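You operate a simulated robot arm through the tools that you are given. There is no shell and no other tool. Be economical: measure what you need, move in short steps, check, and stop when the job is done.

You are at the controls of a simulated robot arm. One attempt, no reset.

Task
Put the month block marked "march" from the table by the day bed on top of the papers with the blue clip and the month block marked "june" on the slate with a note.

The check looks at the end state, three seconds after you hand in, the way a careful person would. Anything else that was tipped, shoved, dropped, spilled or broken makes it a failure.

Robot
A 7-joint arm with a two-finger parallel gripper, fixed in place. Base frame: the origin is at the foot of the arm, x ahead of it, y to its left, z up; the work surface is at about z = 0. Units: mm, degrees, N and s.
With the tool pointing down near the work surface it reaches from about 220 to 580 mm from the base axis. Its first joint turns from -66.0 to 66.0 degrees. Payload 2.5 kg.
The TCP is the grasp point between the finger pads, 23 mm short of the fingertips. In the tool frame z runs along the fingers and y along their closing line. The gripper opens to 94 mm. The fingers are 38 mm wide and 10 mm thick; the gripper's body (54 by 96 mm) begins 39 mm behind the TCP.
Orientation is that of the tool frame in the base frame, as [roll, pitch, yaw] about the fixed x, y, z axes, in that order (R = Rz(yaw) Ry(pitch) Rx(roll)). With the fingers straight down and closing along the base's y, the tool's x points along the base's -x, its y along +y and its z along -z.

Tools
- The arm moves only by the tool drive_tool. Its argument "series" is one flat list of numbers, 7 for each row, row after row: the finger opening in mm, from 0 to 94, then the shift along the tool's x, y, z in mm, then the turn, a rotation vector about the tool's x, y, z in rad. In form: [grip, dx, dy, dz, rx, ry, rz, grip, dx, dy, dz, rx, ry, rz, ...]. A call has 1 to 8 rows; each row is the pose to reach, as a shift and turn from the pose commanded when the call began, along the tool's axes at that moment. A row lasts 0.2 s, in which the tool goes at most 50 mm and 8.6 degrees; a call with a longer step from one row to the next is refused whole, and so is a gripper value outside its range. Where a pose cannot be reached the arm comes as near as it can. A force on the tool above 40 N (or 10 N above the force at the start of the call, whichever is more), or a blocked arm, ends the call early, and 0.2 s more pass. Each finger travels about 108 mm/s and halts on what it meets, pressing with about 44 N; the grip force reading is that of the motor and also rises with nothing between the fingers. The clock runs only during rows and for 0.2 s after the last one: add rows that repeat a pose to give the fingers time. The reply holds the time, the measured pose of the TCP, the force on the tool along the base axes, the opening and the grip force, in the units named above and with some noise.
- Cameras (640 x 400 px; columns grow to the right, rows downward): "scene" is fixed at [122.8, -414.7, 535.9]; the picture's right is [0.84, -0.55, 0.00], its down [-0.35, -0.53, -0.78] and it looks along [0.43, 0.65, -0.63] (base axes); focal length 353 px, centre (320, 200). "wrist" rides on the gripper at [-39, 0, -44] in the tool frame; the picture's right is [0.00, -1.00, 0.00], its down [0.97, 0.00, -0.24] and it looks along [0.24, 0.00, 0.97] (tool axes); focal length 218 px, centre (320, 200). There is no depth. A picture from a camera that has moved, and an enlarged one, comes with that camera's place and axes in the base frame and with its lens. The place of the scene camera against the robot may be out by one fixed shift of up to 12 mm in any direction.
- get_image(camera): a new picture of that camera. No time passes.
- enlarge(camera, box): a new picture of the part [left, top, right, bottom] of that camera's present view, enlarged. No time passes.
- finish_job(): hands the job in; it is judged then, once.

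Go step by step. Nothing tells you positions but the pictures and the camera data: compare them with the known pose of the tool, close in by small moves and look again before you grip or let go. The budget is 90 turns and 46 pictures, counting those below and the enlarged ones. Unless the task says otherwise, let go and move clear before handing in, and close with one line.

The tools are called after "Request:" as a command line: name --argument value ..., lists and objects as JSON in quotes. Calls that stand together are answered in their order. drive_tool: Moves the arm, as the interface text tells. Its arguments: {"type":"object","properties":{"series":{"type":"array","items":{"type":"number"}}},"required":["series"]} The other tools are called the same way: get_image (camera) takes a picture; enlarge (camera, box) takes an enlarged picture of a part of a camera's view; finish_job () hands the job in.

At the start:

```text
time: 0.0
eef_pos: [330.5, 70.3, 275.1]
orientation: [-179.9, 0.0, -180.0]
wrist_force: [-0.1, -0.4, 0.3]
gripper_width: 94.2
grasp_force: 0.1
```

scene: 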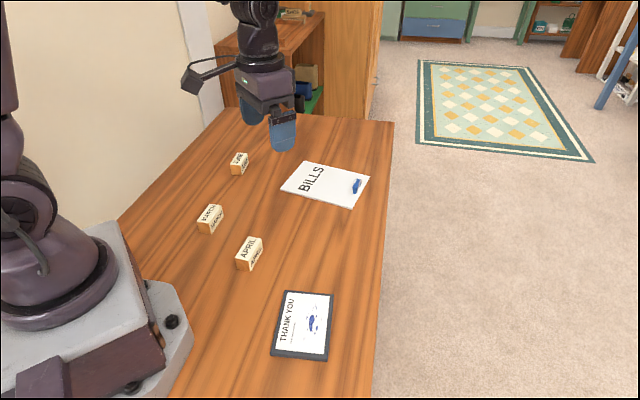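
wrist: 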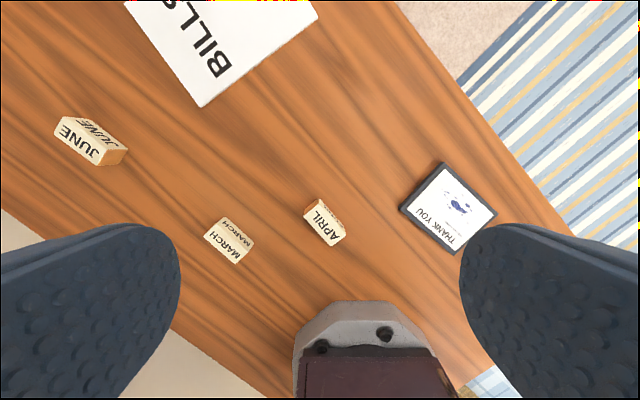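

The March and June blocks, the "BILLS" papers with a blue clip and the dark slate with a "THANK YOU" note are all in view. March looks to be near (235, 203), June near (377, 370). I'll take closer pictures first.

Request:
enlarge --camera "scene" --box '[180, 130, 380, 280]'

Request:
enlarge --camera "wrist" --box '[40, 100, 360, 300]'

Request:
enlarge --camera "scene" --box '[240, 270, 360, 370]'

```text
2.67 times, centred on (280, 205) of scene
camera zoom: at [122.8, -414.7, 535.9], right [0.84, -0.55, 0.0], down [-0.35, -0.53, -0.78], along [0.43, 0.65, -0.63], focal length 941 px, centre (427, 187)
```

zoom: 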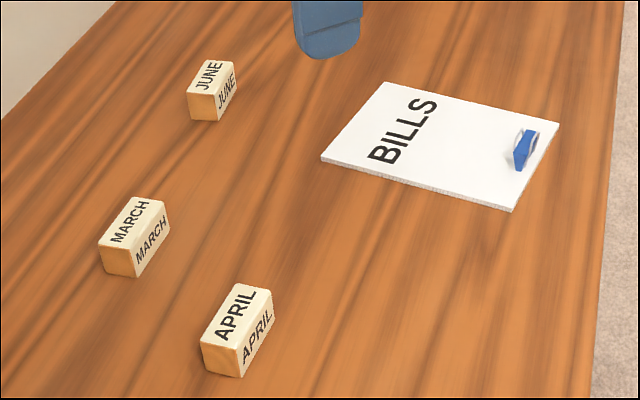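

```text
2.00 times, centred on (200, 200) of wrist
camera zoom: at [370.4, 70.8, 319.1], right [0.0, -1.0, 0.0], down [-0.97, 0.0, 0.24], along [-0.24, 0.0, -0.97], focal length 436 px, centre (560, 200)
```

zoom: 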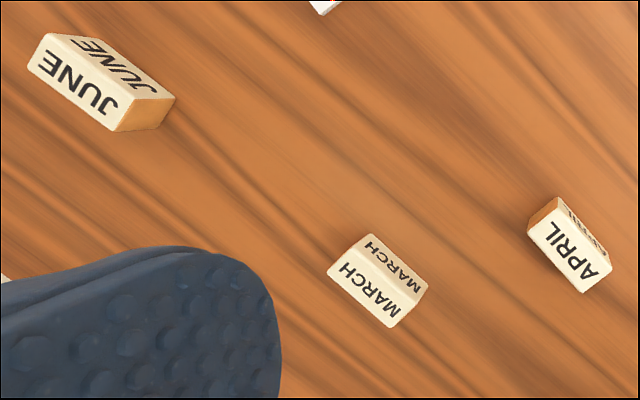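

```text
4.00 times, centred on (300, 320) of scene
camera zoom: at [122.8, -414.7, 535.9], right [0.84, -0.55, 0.0], down [-0.35, -0.53, -0.78], along [0.43, 0.65, -0.63], focal length 1411 px, centre (400, -280)
```

zoom: 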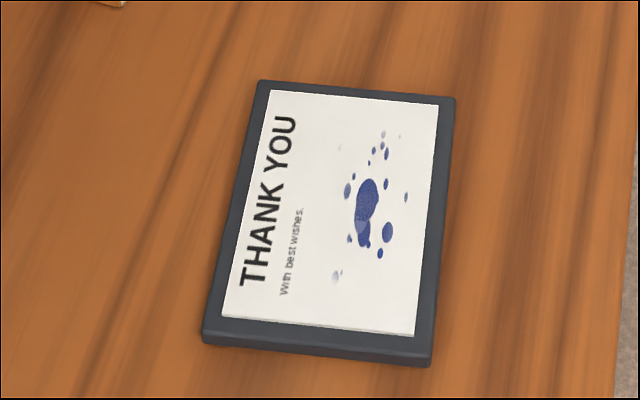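

March is about 58 x 26 mm with its long axis some 48° from base x, centred near (232, 208). I'll move above it with the fingers turned to close across its short side, then look again.

Request:
drive_tool --series '[94, 16.4, 22.9, 19.2, 0, 0, -0.138, 94, 32.8, 45.9, 38.4, 0, 0, -0.277, 94, 49.2, 68.8, 57.6, 0, 0, -0.415, 94, 65.6, 91.8, 76.8, 0, 0, -0.553, 94, 82, 114.7, 96, 0, 0, -0.692, 94, 98.5, 137.7, 115, 0, 0, -0.83, 94, 98.5, 137.7, 115, 0, 0, -0.83]'

Request:
get_image --camera "wrist"

```text
time: 1.6
eef_pos: [232.7, 210.5, 162.4]
orientation: [180.0, 0.0, -132.3]
wrist_force: [0.9, -0.8, 1.1]
gripper_width: 94.0
grasp_force: 0.1
```

```text
40 pictures are left
camera wrist: at [260.0, 239.2, 205.5], right [0.74, -0.67, 0.0], down [-0.65, -0.72, 0.24], along [-0.16, -0.18, -0.97], focal length 218 px, centre (320, 200)
```

wrist: 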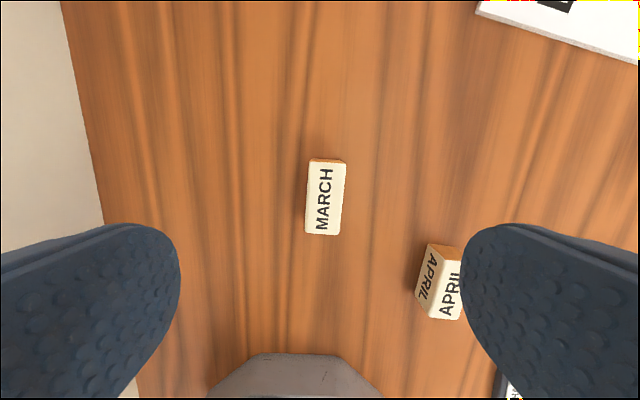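

The block is nearly centred: it needs about +3.6 mm along tool x, -4 mm along tool y and a 4° turn. I'll correct that, narrow the fingers and go down partway.

Request:
drive_tool --series '[70, 3.6, -4, 30, 0, 0, 0.075, 70, 3.6, -4, 70, 0, 0, 0.075, 70, 3.6, -4, 85, 0, 0, 0.075, 70, 3.6, -4, 85, 0, 0, 0.075]'

Request:
get_image --camera "wrist"

```text
time: 2.6
eef_pos: [232.3, 203.0, 77.3]
orientation: [-179.9, 0.0, -136.7]
wrist_force: [-0.1, 0.0, -1.0]
gripper_width: 70.2
grasp_force: 0.0
```

```text
39 pictures are left
camera wrist: at [261.8, 230.1, 120.4], right [0.69, -0.73, 0.0], down [-0.71, -0.67, 0.24], along [-0.17, -0.16, -0.97], focal length 218 px, centre (320, 200)
```

wrist: 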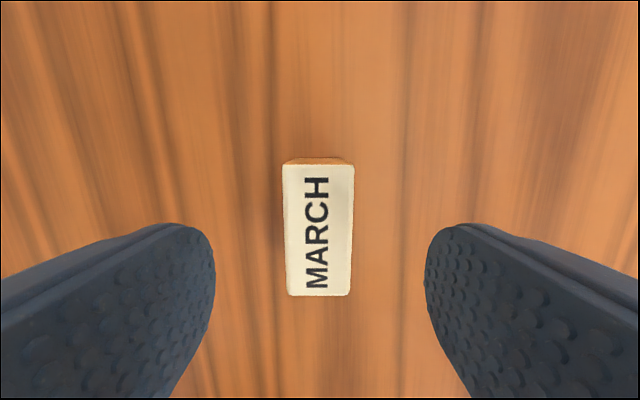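

March is centred and aligned between the fingers. I'll go down about 47 mm and close.

Request:
drive_tool --series '[70, 0, 0, 25, 0, 0, 0, 70, 0, 0, 40, 0, 0, 0, 70, 0, 0, 47, 0, 0, 0, 70, 0, 0, 47, 0, 0, 0, 22, 0, 0, 47, 0, 0, 0, 22, 0, 0, 47, 0, 0, 0, 22, 0, 0, 47, 0, 0, 0]'

```text
time: 4.2
eef_pos: [232.8, 203.9, 28.3]
orientation: [-180.0, 0.1, -136.7]
wrist_force: [-0.1, -0.5, 0.1]
gripper_width: 28.9
grasp_force: 43.7
```

March is gripped (28.9 mm wide). I'll lift it 100 mm and carry it towards the near part of the papers, around (500, 205), away from the clip.

Request:
drive_tool --series '[22, 0, 0, -40, 0, 0, 0, 22, 0, 0, -80, 0, 0, 0, 22, -30, -28, -100, 0, 0, 0.03, 22, -63, -59, -100, 0, 0, 0.06, 22, -96, -90, -100, 0, 0, 0.09, 22, -129, -121, -100, 0, 0, 0.12, 22, -162, -152, -100, 0, 0, 0.15, 22, -195, -182.5, -100, 0, 0, 0.175]'

Request:
get_image --camera "wrist"

Request:
get_image --camera "scene"

```text
time: 6.0
eef_pos: [499.4, 205.2, 128.3]
orientation: [-179.9, -0.1, -146.7]
wrist_force: [0.4, -0.5, -0.5]
gripper_width: 29.0
grasp_force: 43.7
```

```text
38 pictures are left
camera wrist: at [533.0, 226.5, 172.7], right [0.55, -0.84, 0.0], down [-0.81, -0.53, 0.24], along [-0.2, -0.13, -0.97], focal length 218 px, centre (320, 200)
```

wrist: 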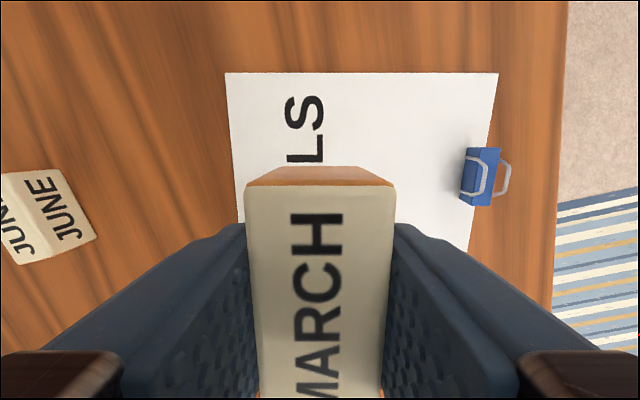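

```text
37 pictures are left
```

scene: 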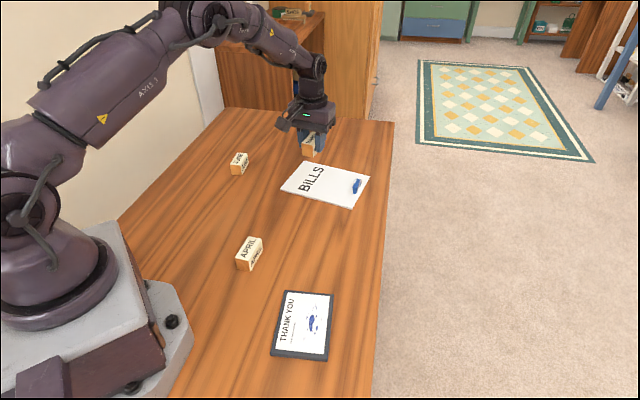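

The papers lie square to the tool, with their edges 65 mm left, about 51 mm near and 89 mm far of the TCP, and the clip well to the right. I'll shift 10 mm outward and 10 mm right, then go down to just above them.

Request:
drive_tool --series '[22, -10, -10, 30, 0, 0, 0, 22, -10, -10, 60, 0, 0, 0, 22, -10, -10, 80, 0, 0, 0, 22, -10, -10, 86, 0, 0, 0, 22, -10, -10, 86, 0, 0, 0]'

Request:
enlarge --camera "scene" --box '[260, 110, 400, 220]'

Request:
get_image --camera "wrist"

```text
time: 7.2
eef_pos: [512.9, 203.2, 43.4]
orientation: [180.0, 0.0, -146.8]
wrist_force: [-0.8, 0.3, -0.4]
gripper_width: 29.1
grasp_force: 43.6
```

```text
3.64 times, centred on (330, 165) of scene
camera zoom: at [122.8, -414.7, 535.9], right [0.84, -0.55, 0.0], down [-0.35, -0.53, -0.78], along [0.43, 0.65, -0.63], focal length 1283 px, centre (284, 327)
```

zoom: 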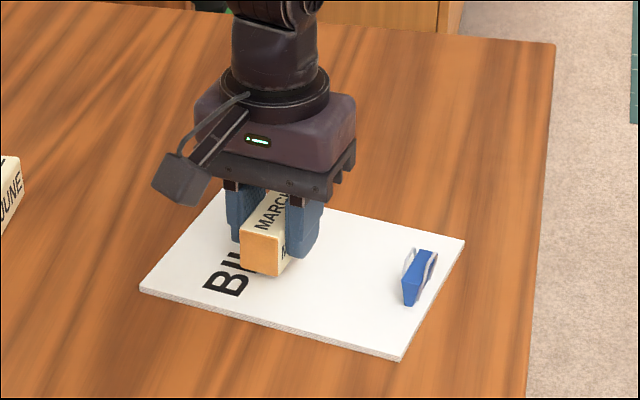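

```text
35 pictures are left
camera wrist: at [546.7, 224.5, 86.8], right [0.55, -0.84, 0.0], down [-0.81, -0.53, 0.24], along [-0.2, -0.13, -0.97], focal length 218 px, centre (320, 200)
```

wrist: 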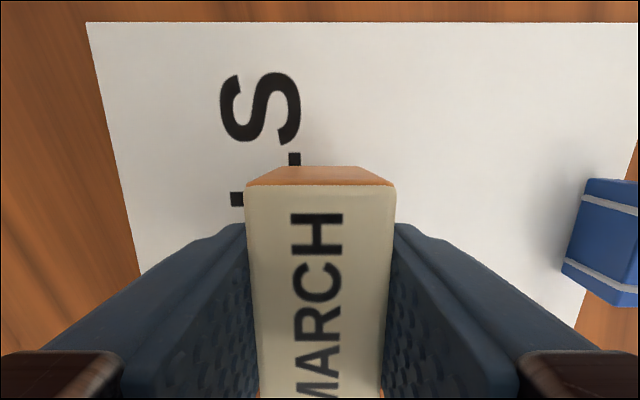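

March is over the papers with margin on every side. I'll lower it gently until it touches.

Request:
drive_tool --series '[22, 0, 0, 2, 0, 0, 0, 22, 0, 0, 4, 0, 0, 0, 22, 0, 0, 6, 0, 0, 0, 22, 0, 0, 6, 0, 0, 0]'

```text
time: 8.2
eef_pos: [513.8, 202.1, 37.9]
orientation: [-179.9, 0.2, -146.9]
wrist_force: [0.2, -0.1, -0.6]
gripper_width: 29.0
grasp_force: 44.0
```

There is no contact yet, so I'll continue in 1 mm steps.

Request:
drive_tool --series '[22, 0, 0, 1, 0, 0, 0, 22, 0, 0, 2, 0, 0, 0, 22, 0, 0, 2, 0, 0, 0]'

```text
time: 9.0
eef_pos: [514.5, 200.0, 33.2]
orientation: [-180.0, 0.0, -146.8]
wrist_force: [-1.0, 0.2, 0.3]
gripper_width: 29.0
grasp_force: 44.4
```

Still no contact at about z = 34 to 35, so I'll keep on.

Request:
drive_tool --series '[22, 0, 0, 1, 0, 0, 0, 22, 0, 0, 1, 0, 0, 0]'

Request:
enlarge --camera "scene" --box '[290, 140, 370, 200]'

```text
time: 9.6
eef_pos: [513.6, 201.6, 34.7]
orientation: [-179.9, 0.0, -146.8]
wrist_force: [-2.6, -0.9, 7.1]
gripper_width: 29.0
grasp_force: 44.1
```

```text
6.67 times, centred on (330, 170) of scene
camera zoom: at [122.8, -414.7, 535.9], right [0.84, -0.55, 0.0], down [-0.35, -0.53, -0.78], along [0.43, 0.65, -0.63], focal length 2352 px, centre (253, 400)
```

zoom: 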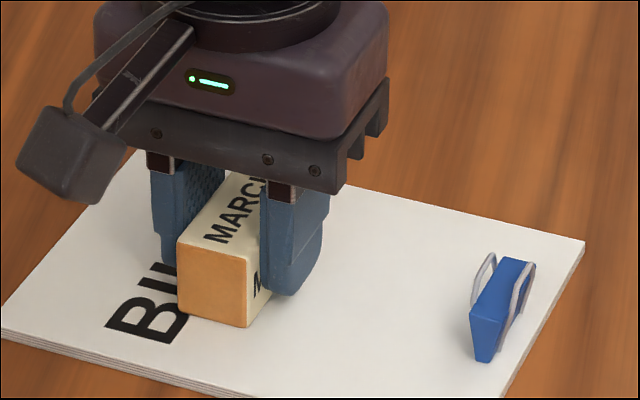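

Contact shows as 7 N. I'll open the fingers and rise.

Request:
drive_tool --series '[40, 0, 0, 0, 0, 0, 0, 60, 0, 0, 0, 0, 0, 0, 60, 0, 0, 0, 0, 0, 0, 60, 0, 0, -20, 0, 0, 0, 60, 0, 0, -60, 0, 0, 0, 60, 0, 0, -100, 0, 0, 0, 60, 0, 0, -100, 0, 0, 0]'

Request:
get_image --camera "wrist"

```text
time: 11.2
eef_pos: [514.1, 198.9, 135.3]
orientation: [-180.0, 0.0, -146.9]
wrist_force: [0.2, 0.5, 0.4]
gripper_width: 60.1
grasp_force: 0.0
```

```text
33 pictures are left
camera wrist: at [547.2, 221.4, 179.0], right [0.55, -0.84, 0.0], down [-0.81, -0.53, 0.24], along [-0.2, -0.13, -0.97], focal length 218 px, centre (320, 200)
```

wrist: 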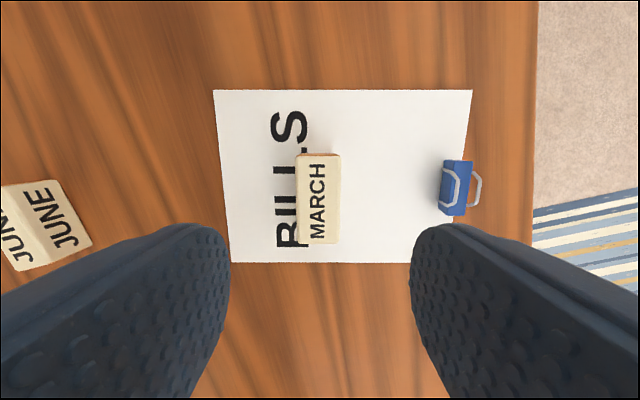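

March rests on the papers. Next is June, estimated at (376, 378) with its long axis near 49.5°, so I'll move above it and look.

Request:
drive_tool --series '[74, 3, 37.4, 0, 0, 0, -0.048, 74, 6, 74.8, 0, 0, 0, -0.095, 74, 9, 112.3, 0, 0, 0, -0.143, 74, 12, 149.7, 0, 0, 0, -0.19, 74, 15, 187.2, 0, 0, 0, -0.238, 74, 18, 224.6, 0, 0, 0, -0.285, 74, 18, 224.6, 0, 0, 0, -0.285]'

Request:
get_image --camera "wrist"

```text
time: 12.8
eef_pos: [375.1, 377.7, 134.1]
orientation: [180.0, 0.0, -130.4]
wrist_force: [1.0, -0.5, -0.2]
gripper_width: 74.0
grasp_force: 0.1
```

```text
32 pictures are left
camera wrist: at [401.1, 408.4, 178.3], right [0.76, -0.65, 0.0], down [-0.63, -0.74, 0.24], along [-0.16, -0.18, -0.97], focal length 218 px, centre (320, 200)
```

wrist: 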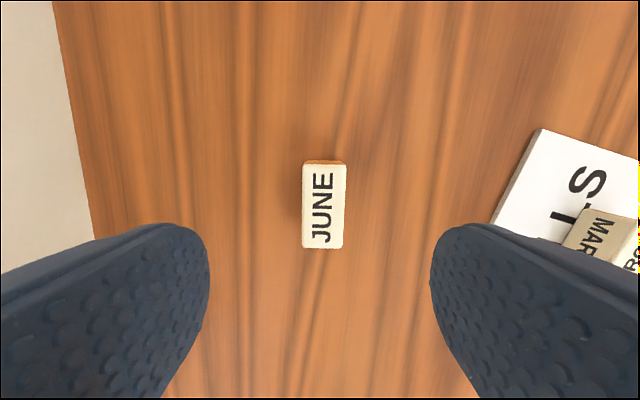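

June needs about +3.4 mm along tool x and -2.5 mm along tool y. I'll correct and go down partway for a check.

Request:
drive_tool --series '[70, 3.4, -2.5, 30, 0, 0, 0.012, 70, 3.4, -2.5, 55, 0, 0, 0.012, 70, 3.4, -2.5, 60, 0, 0, 0.012, 70, 3.4, -2.5, 60, 0, 0, 0.012]'

Request:
get_image --camera "wrist"

```text
time: 13.8
eef_pos: [375.0, 374.6, 73.5]
orientation: [179.9, 0.1, -131.2]
wrist_force: [-0.3, -0.1, 0.0]
gripper_width: 70.0
grasp_force: 0.0
```

```text
31 pictures are left
camera wrist: at [401.5, 404.2, 117.5], right [0.75, -0.66, 0.0], down [-0.64, -0.73, 0.24], along [-0.16, -0.18, -0.97], focal length 218 px, centre (320, 200)
```

wrist: 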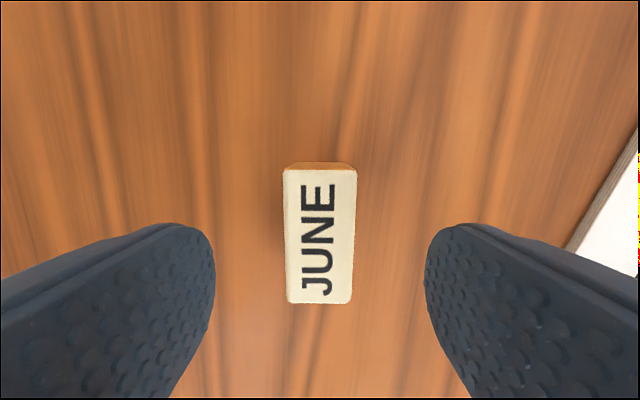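

June is centred between the fingers. I'll go down about 45 mm and grip.

Request:
drive_tool --series '[70, 1, 0, 25, 0, 0, 0, 70, 1, 0, 38, 0, 0, 0, 70, 1, 0, 45, 0, 0, 0, 70, 1, 0, 45, 0, 0, 0, 22, 1, 0, 45, 0, 0, 0, 22, 1, 0, 45, 0, 0, 0, 22, 1, 0, 45, 0, 0, 0]'

```text
time: 15.4
eef_pos: [375.7, 374.8, 30.0]
orientation: [180.0, 0.0, -131.1]
wrist_force: [-1.0, 0.6, -1.0]
gripper_width: 29.3
grasp_force: 43.8
```

June is gripped. I'll lift it and carry it towards the slate, centred around (282, -125), in two legs at z of about 130.

Request:
drive_tool --series '[22, 0, 0, -45, 0, 0, 0, 22, 0, 0, -90, 0, 0, 0, 22, 36.5, -21.5, -100, 0, 0, 0, 22, 73, -43, -100, 0, 0, 0, 22, 109.5, -64.6, -100, 0, 0, 0, 22, 146, -86, -100, 0, 0, 0, 22, 182.5, -107.7, -100, 0, 0, 0, 22, 219, -129.2, -100, 0, 0, 0]'

Request:
drive_tool --series '[22, 31, -18, 0, 0, 0, 0, 22, 65, -38, 0, 0, 0, 0, 22, 100, -59, 0, 0, 0, 0, 22, 137, -81, 0, 0, 0, 0, 22, 174, -102.6, 0, 0, 0, 0, 22, 205, -121, 0, 0, 0, 0, 22, 219, -129.2, 0, 0, 0, 0, 22, 219, -129.2, 0, 0, 0, 0]'

Request:
get_image --camera "wrist"

Request:
get_image --camera "scene"

```text
time: 17.2
eef_pos: [327.5, 124.3, 132.2]
orientation: [-180.0, 0.1, -131.1]
wrist_force: [-0.6, 0.0, -0.6]
gripper_width: 29.0
grasp_force: 44.5
```

```text
time: 19.0
eef_pos: [281.8, -127.6, 128.1]
orientation: [180.0, 0.0, -131.1]
wrist_force: [0.0, -0.4, -0.4]
gripper_width: 29.1
grasp_force: 43.9
```

```text
30 pictures are left
camera wrist: at [308.1, -97.7, 171.8], right [0.75, -0.66, 0.0], down [-0.64, -0.73, 0.24], along [-0.16, -0.18, -0.97], focal length 218 px, centre (320, 200)
```

wrist: 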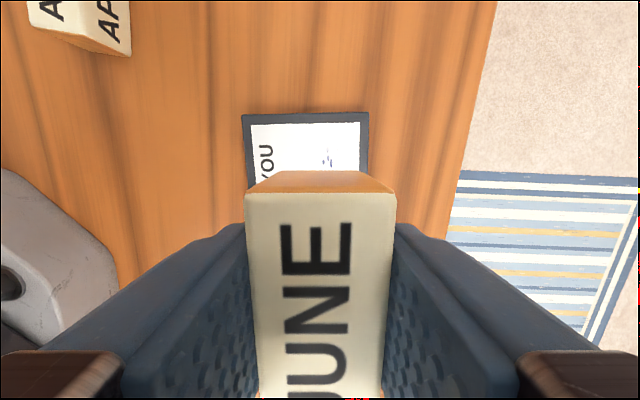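

```text
29 pictures are left
```

scene: 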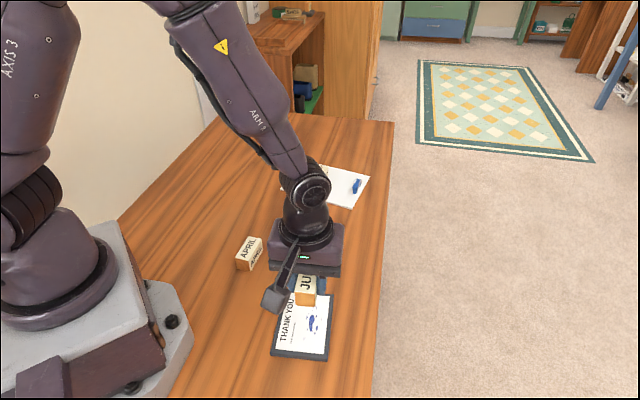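

The slate is square to the tool, and I'm about 10 mm right of its centre with good margins otherwise. I'll shift 10 mm left and lower to about z = 50.

Request:
drive_tool --series '[22, 0, 10, 25, 0, 0, 0, 22, 0, 10, 55, 0, 0, 0, 22, 0, 10, 73, 0, 0, 0, 22, 0, 10, 78, 0, 0, 0, 22, 0, 10, 78, 0, 0, 0]'

Request:
enlarge --camera "scene" --box '[230, 250, 360, 370]'

Request:
get_image --camera "wrist"

```text
time: 20.2
eef_pos: [274.5, -120.1, 49.5]
orientation: [180.0, 0.0, -131.1]
wrist_force: [-0.1, -0.1, -0.9]
gripper_width: 29.2
grasp_force: 43.9
```

```text
3.33 times, centred on (295, 310) of scene
camera zoom: at [122.8, -414.7, 535.9], right [0.84, -0.55, 0.0], down [-0.35, -0.53, -0.78], along [0.43, 0.65, -0.63], focal length 1176 px, centre (403, -167)
```

zoom: 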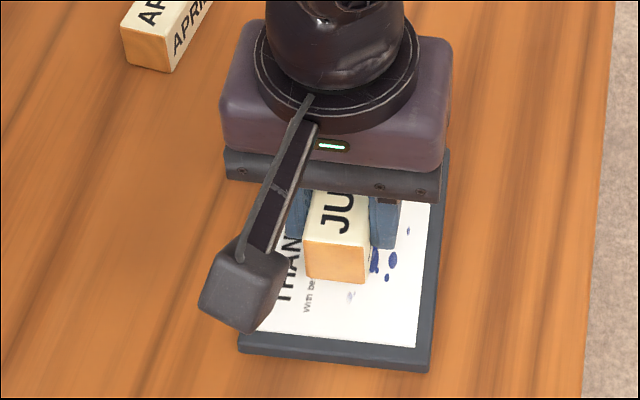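

```text
27 pictures are left
camera wrist: at [300.4, -89.9, 93.4], right [0.75, -0.66, 0.0], down [-0.64, -0.73, 0.24], along [-0.16, -0.18, -0.97], focal length 218 px, centre (320, 200)
```

wrist: 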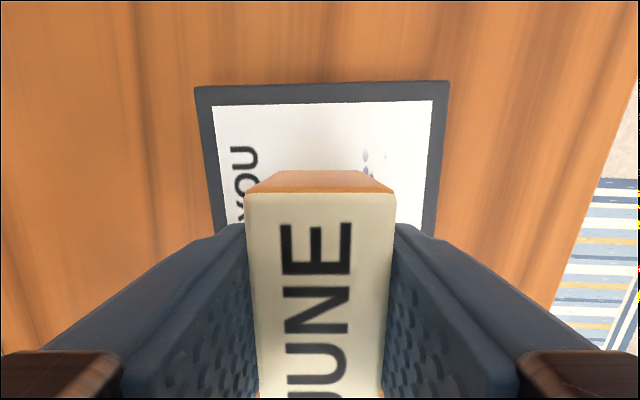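

June is centred over the slate. I'll lower it gently.

Request:
drive_tool --series '[22, 0, 0, 2, 0, 0, 0, 22, 0, 0, 4, 0, 0, 0, 22, 0, 0, 6, 0, 0, 0, 22, 0, 0, 6, 0, 0, 0]'

```text
time: 21.2
eef_pos: [274.5, -119.8, 44.2]
orientation: [-180.0, 0.0, -131.0]
wrist_force: [0.3, -0.6, -0.1]
gripper_width: 29.2
grasp_force: 44.3
```

There is no contact yet, so I'll go on in small steps.

Request:
drive_tool --series '[22, 0, 0, 1, 0, 0, 0, 22, 0, 0, 2, 0, 0, 0, 22, 0, 0, 3, 0, 0, 0, 22, 0, 0, 3, 0, 0, 0]'

```text
time: 22.2
eef_pos: [274.4, -119.3, 42.4]
orientation: [180.0, 0.0, -131.1]
wrist_force: [-0.6, 0.5, 7.8]
gripper_width: 28.8
grasp_force: 44.1
```

Contact shows as about 8 N. I'll release and rise.

Request:
drive_tool --series '[40, 0, 0, 0, 0, 0, 0, 60, 0, 0, 0, 0, 0, 0, 60, 0, 0, 0, 0, 0, 0, 60, 0, 0, -20, 0, 0, 0, 60, 0, 0, -60, 0, 0, 0, 60, 0, 0, -100, 0, 0, 0, 60, 0, 0, -140, 0, 0, 0, 60, 0, 0, -140, 0, 0, 0]'

Request:
get_image --camera "wrist"

Request:
get_image --camera "scene"

```text
time: 24.0
eef_pos: [274.4, -122.2, 180.4]
orientation: [180.0, -0.2, -130.9]
wrist_force: [0.5, 0.2, 0.7]
gripper_width: 59.9
grasp_force: 0.0
```

```text
26 pictures are left
camera wrist: at [300.8, -91.6, 224.3], right [0.75, -0.66, 0.0], down [-0.64, -0.73, 0.24], along [-0.16, -0.18, -0.97], focal length 218 px, centre (320, 200)
```

wrist: 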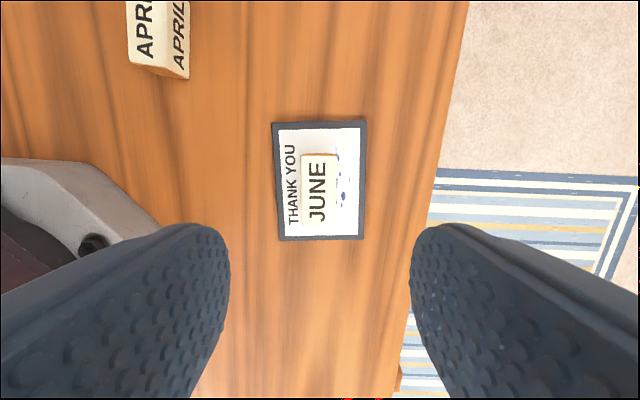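

```text
25 pictures are left
```

scene: 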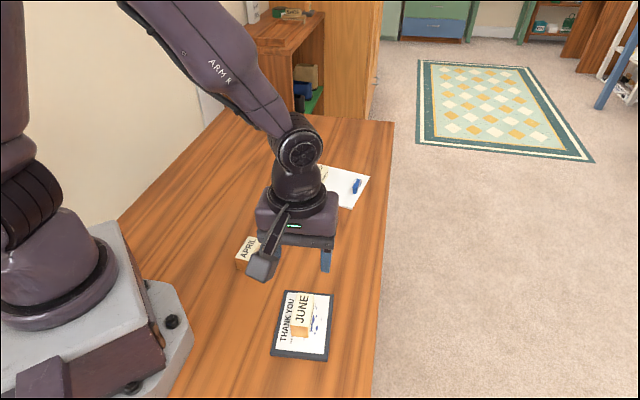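

Both blocks are in place, June on the slate and March on the papers. April hasn't moved and the arm is clear, so I'm handing in.

Request:
finish_job

```text
The job is handed in.
```

The "march" block is on the papers with the blue clip and the "june" block is on the slate with the note; both were released and nothing else was touched.
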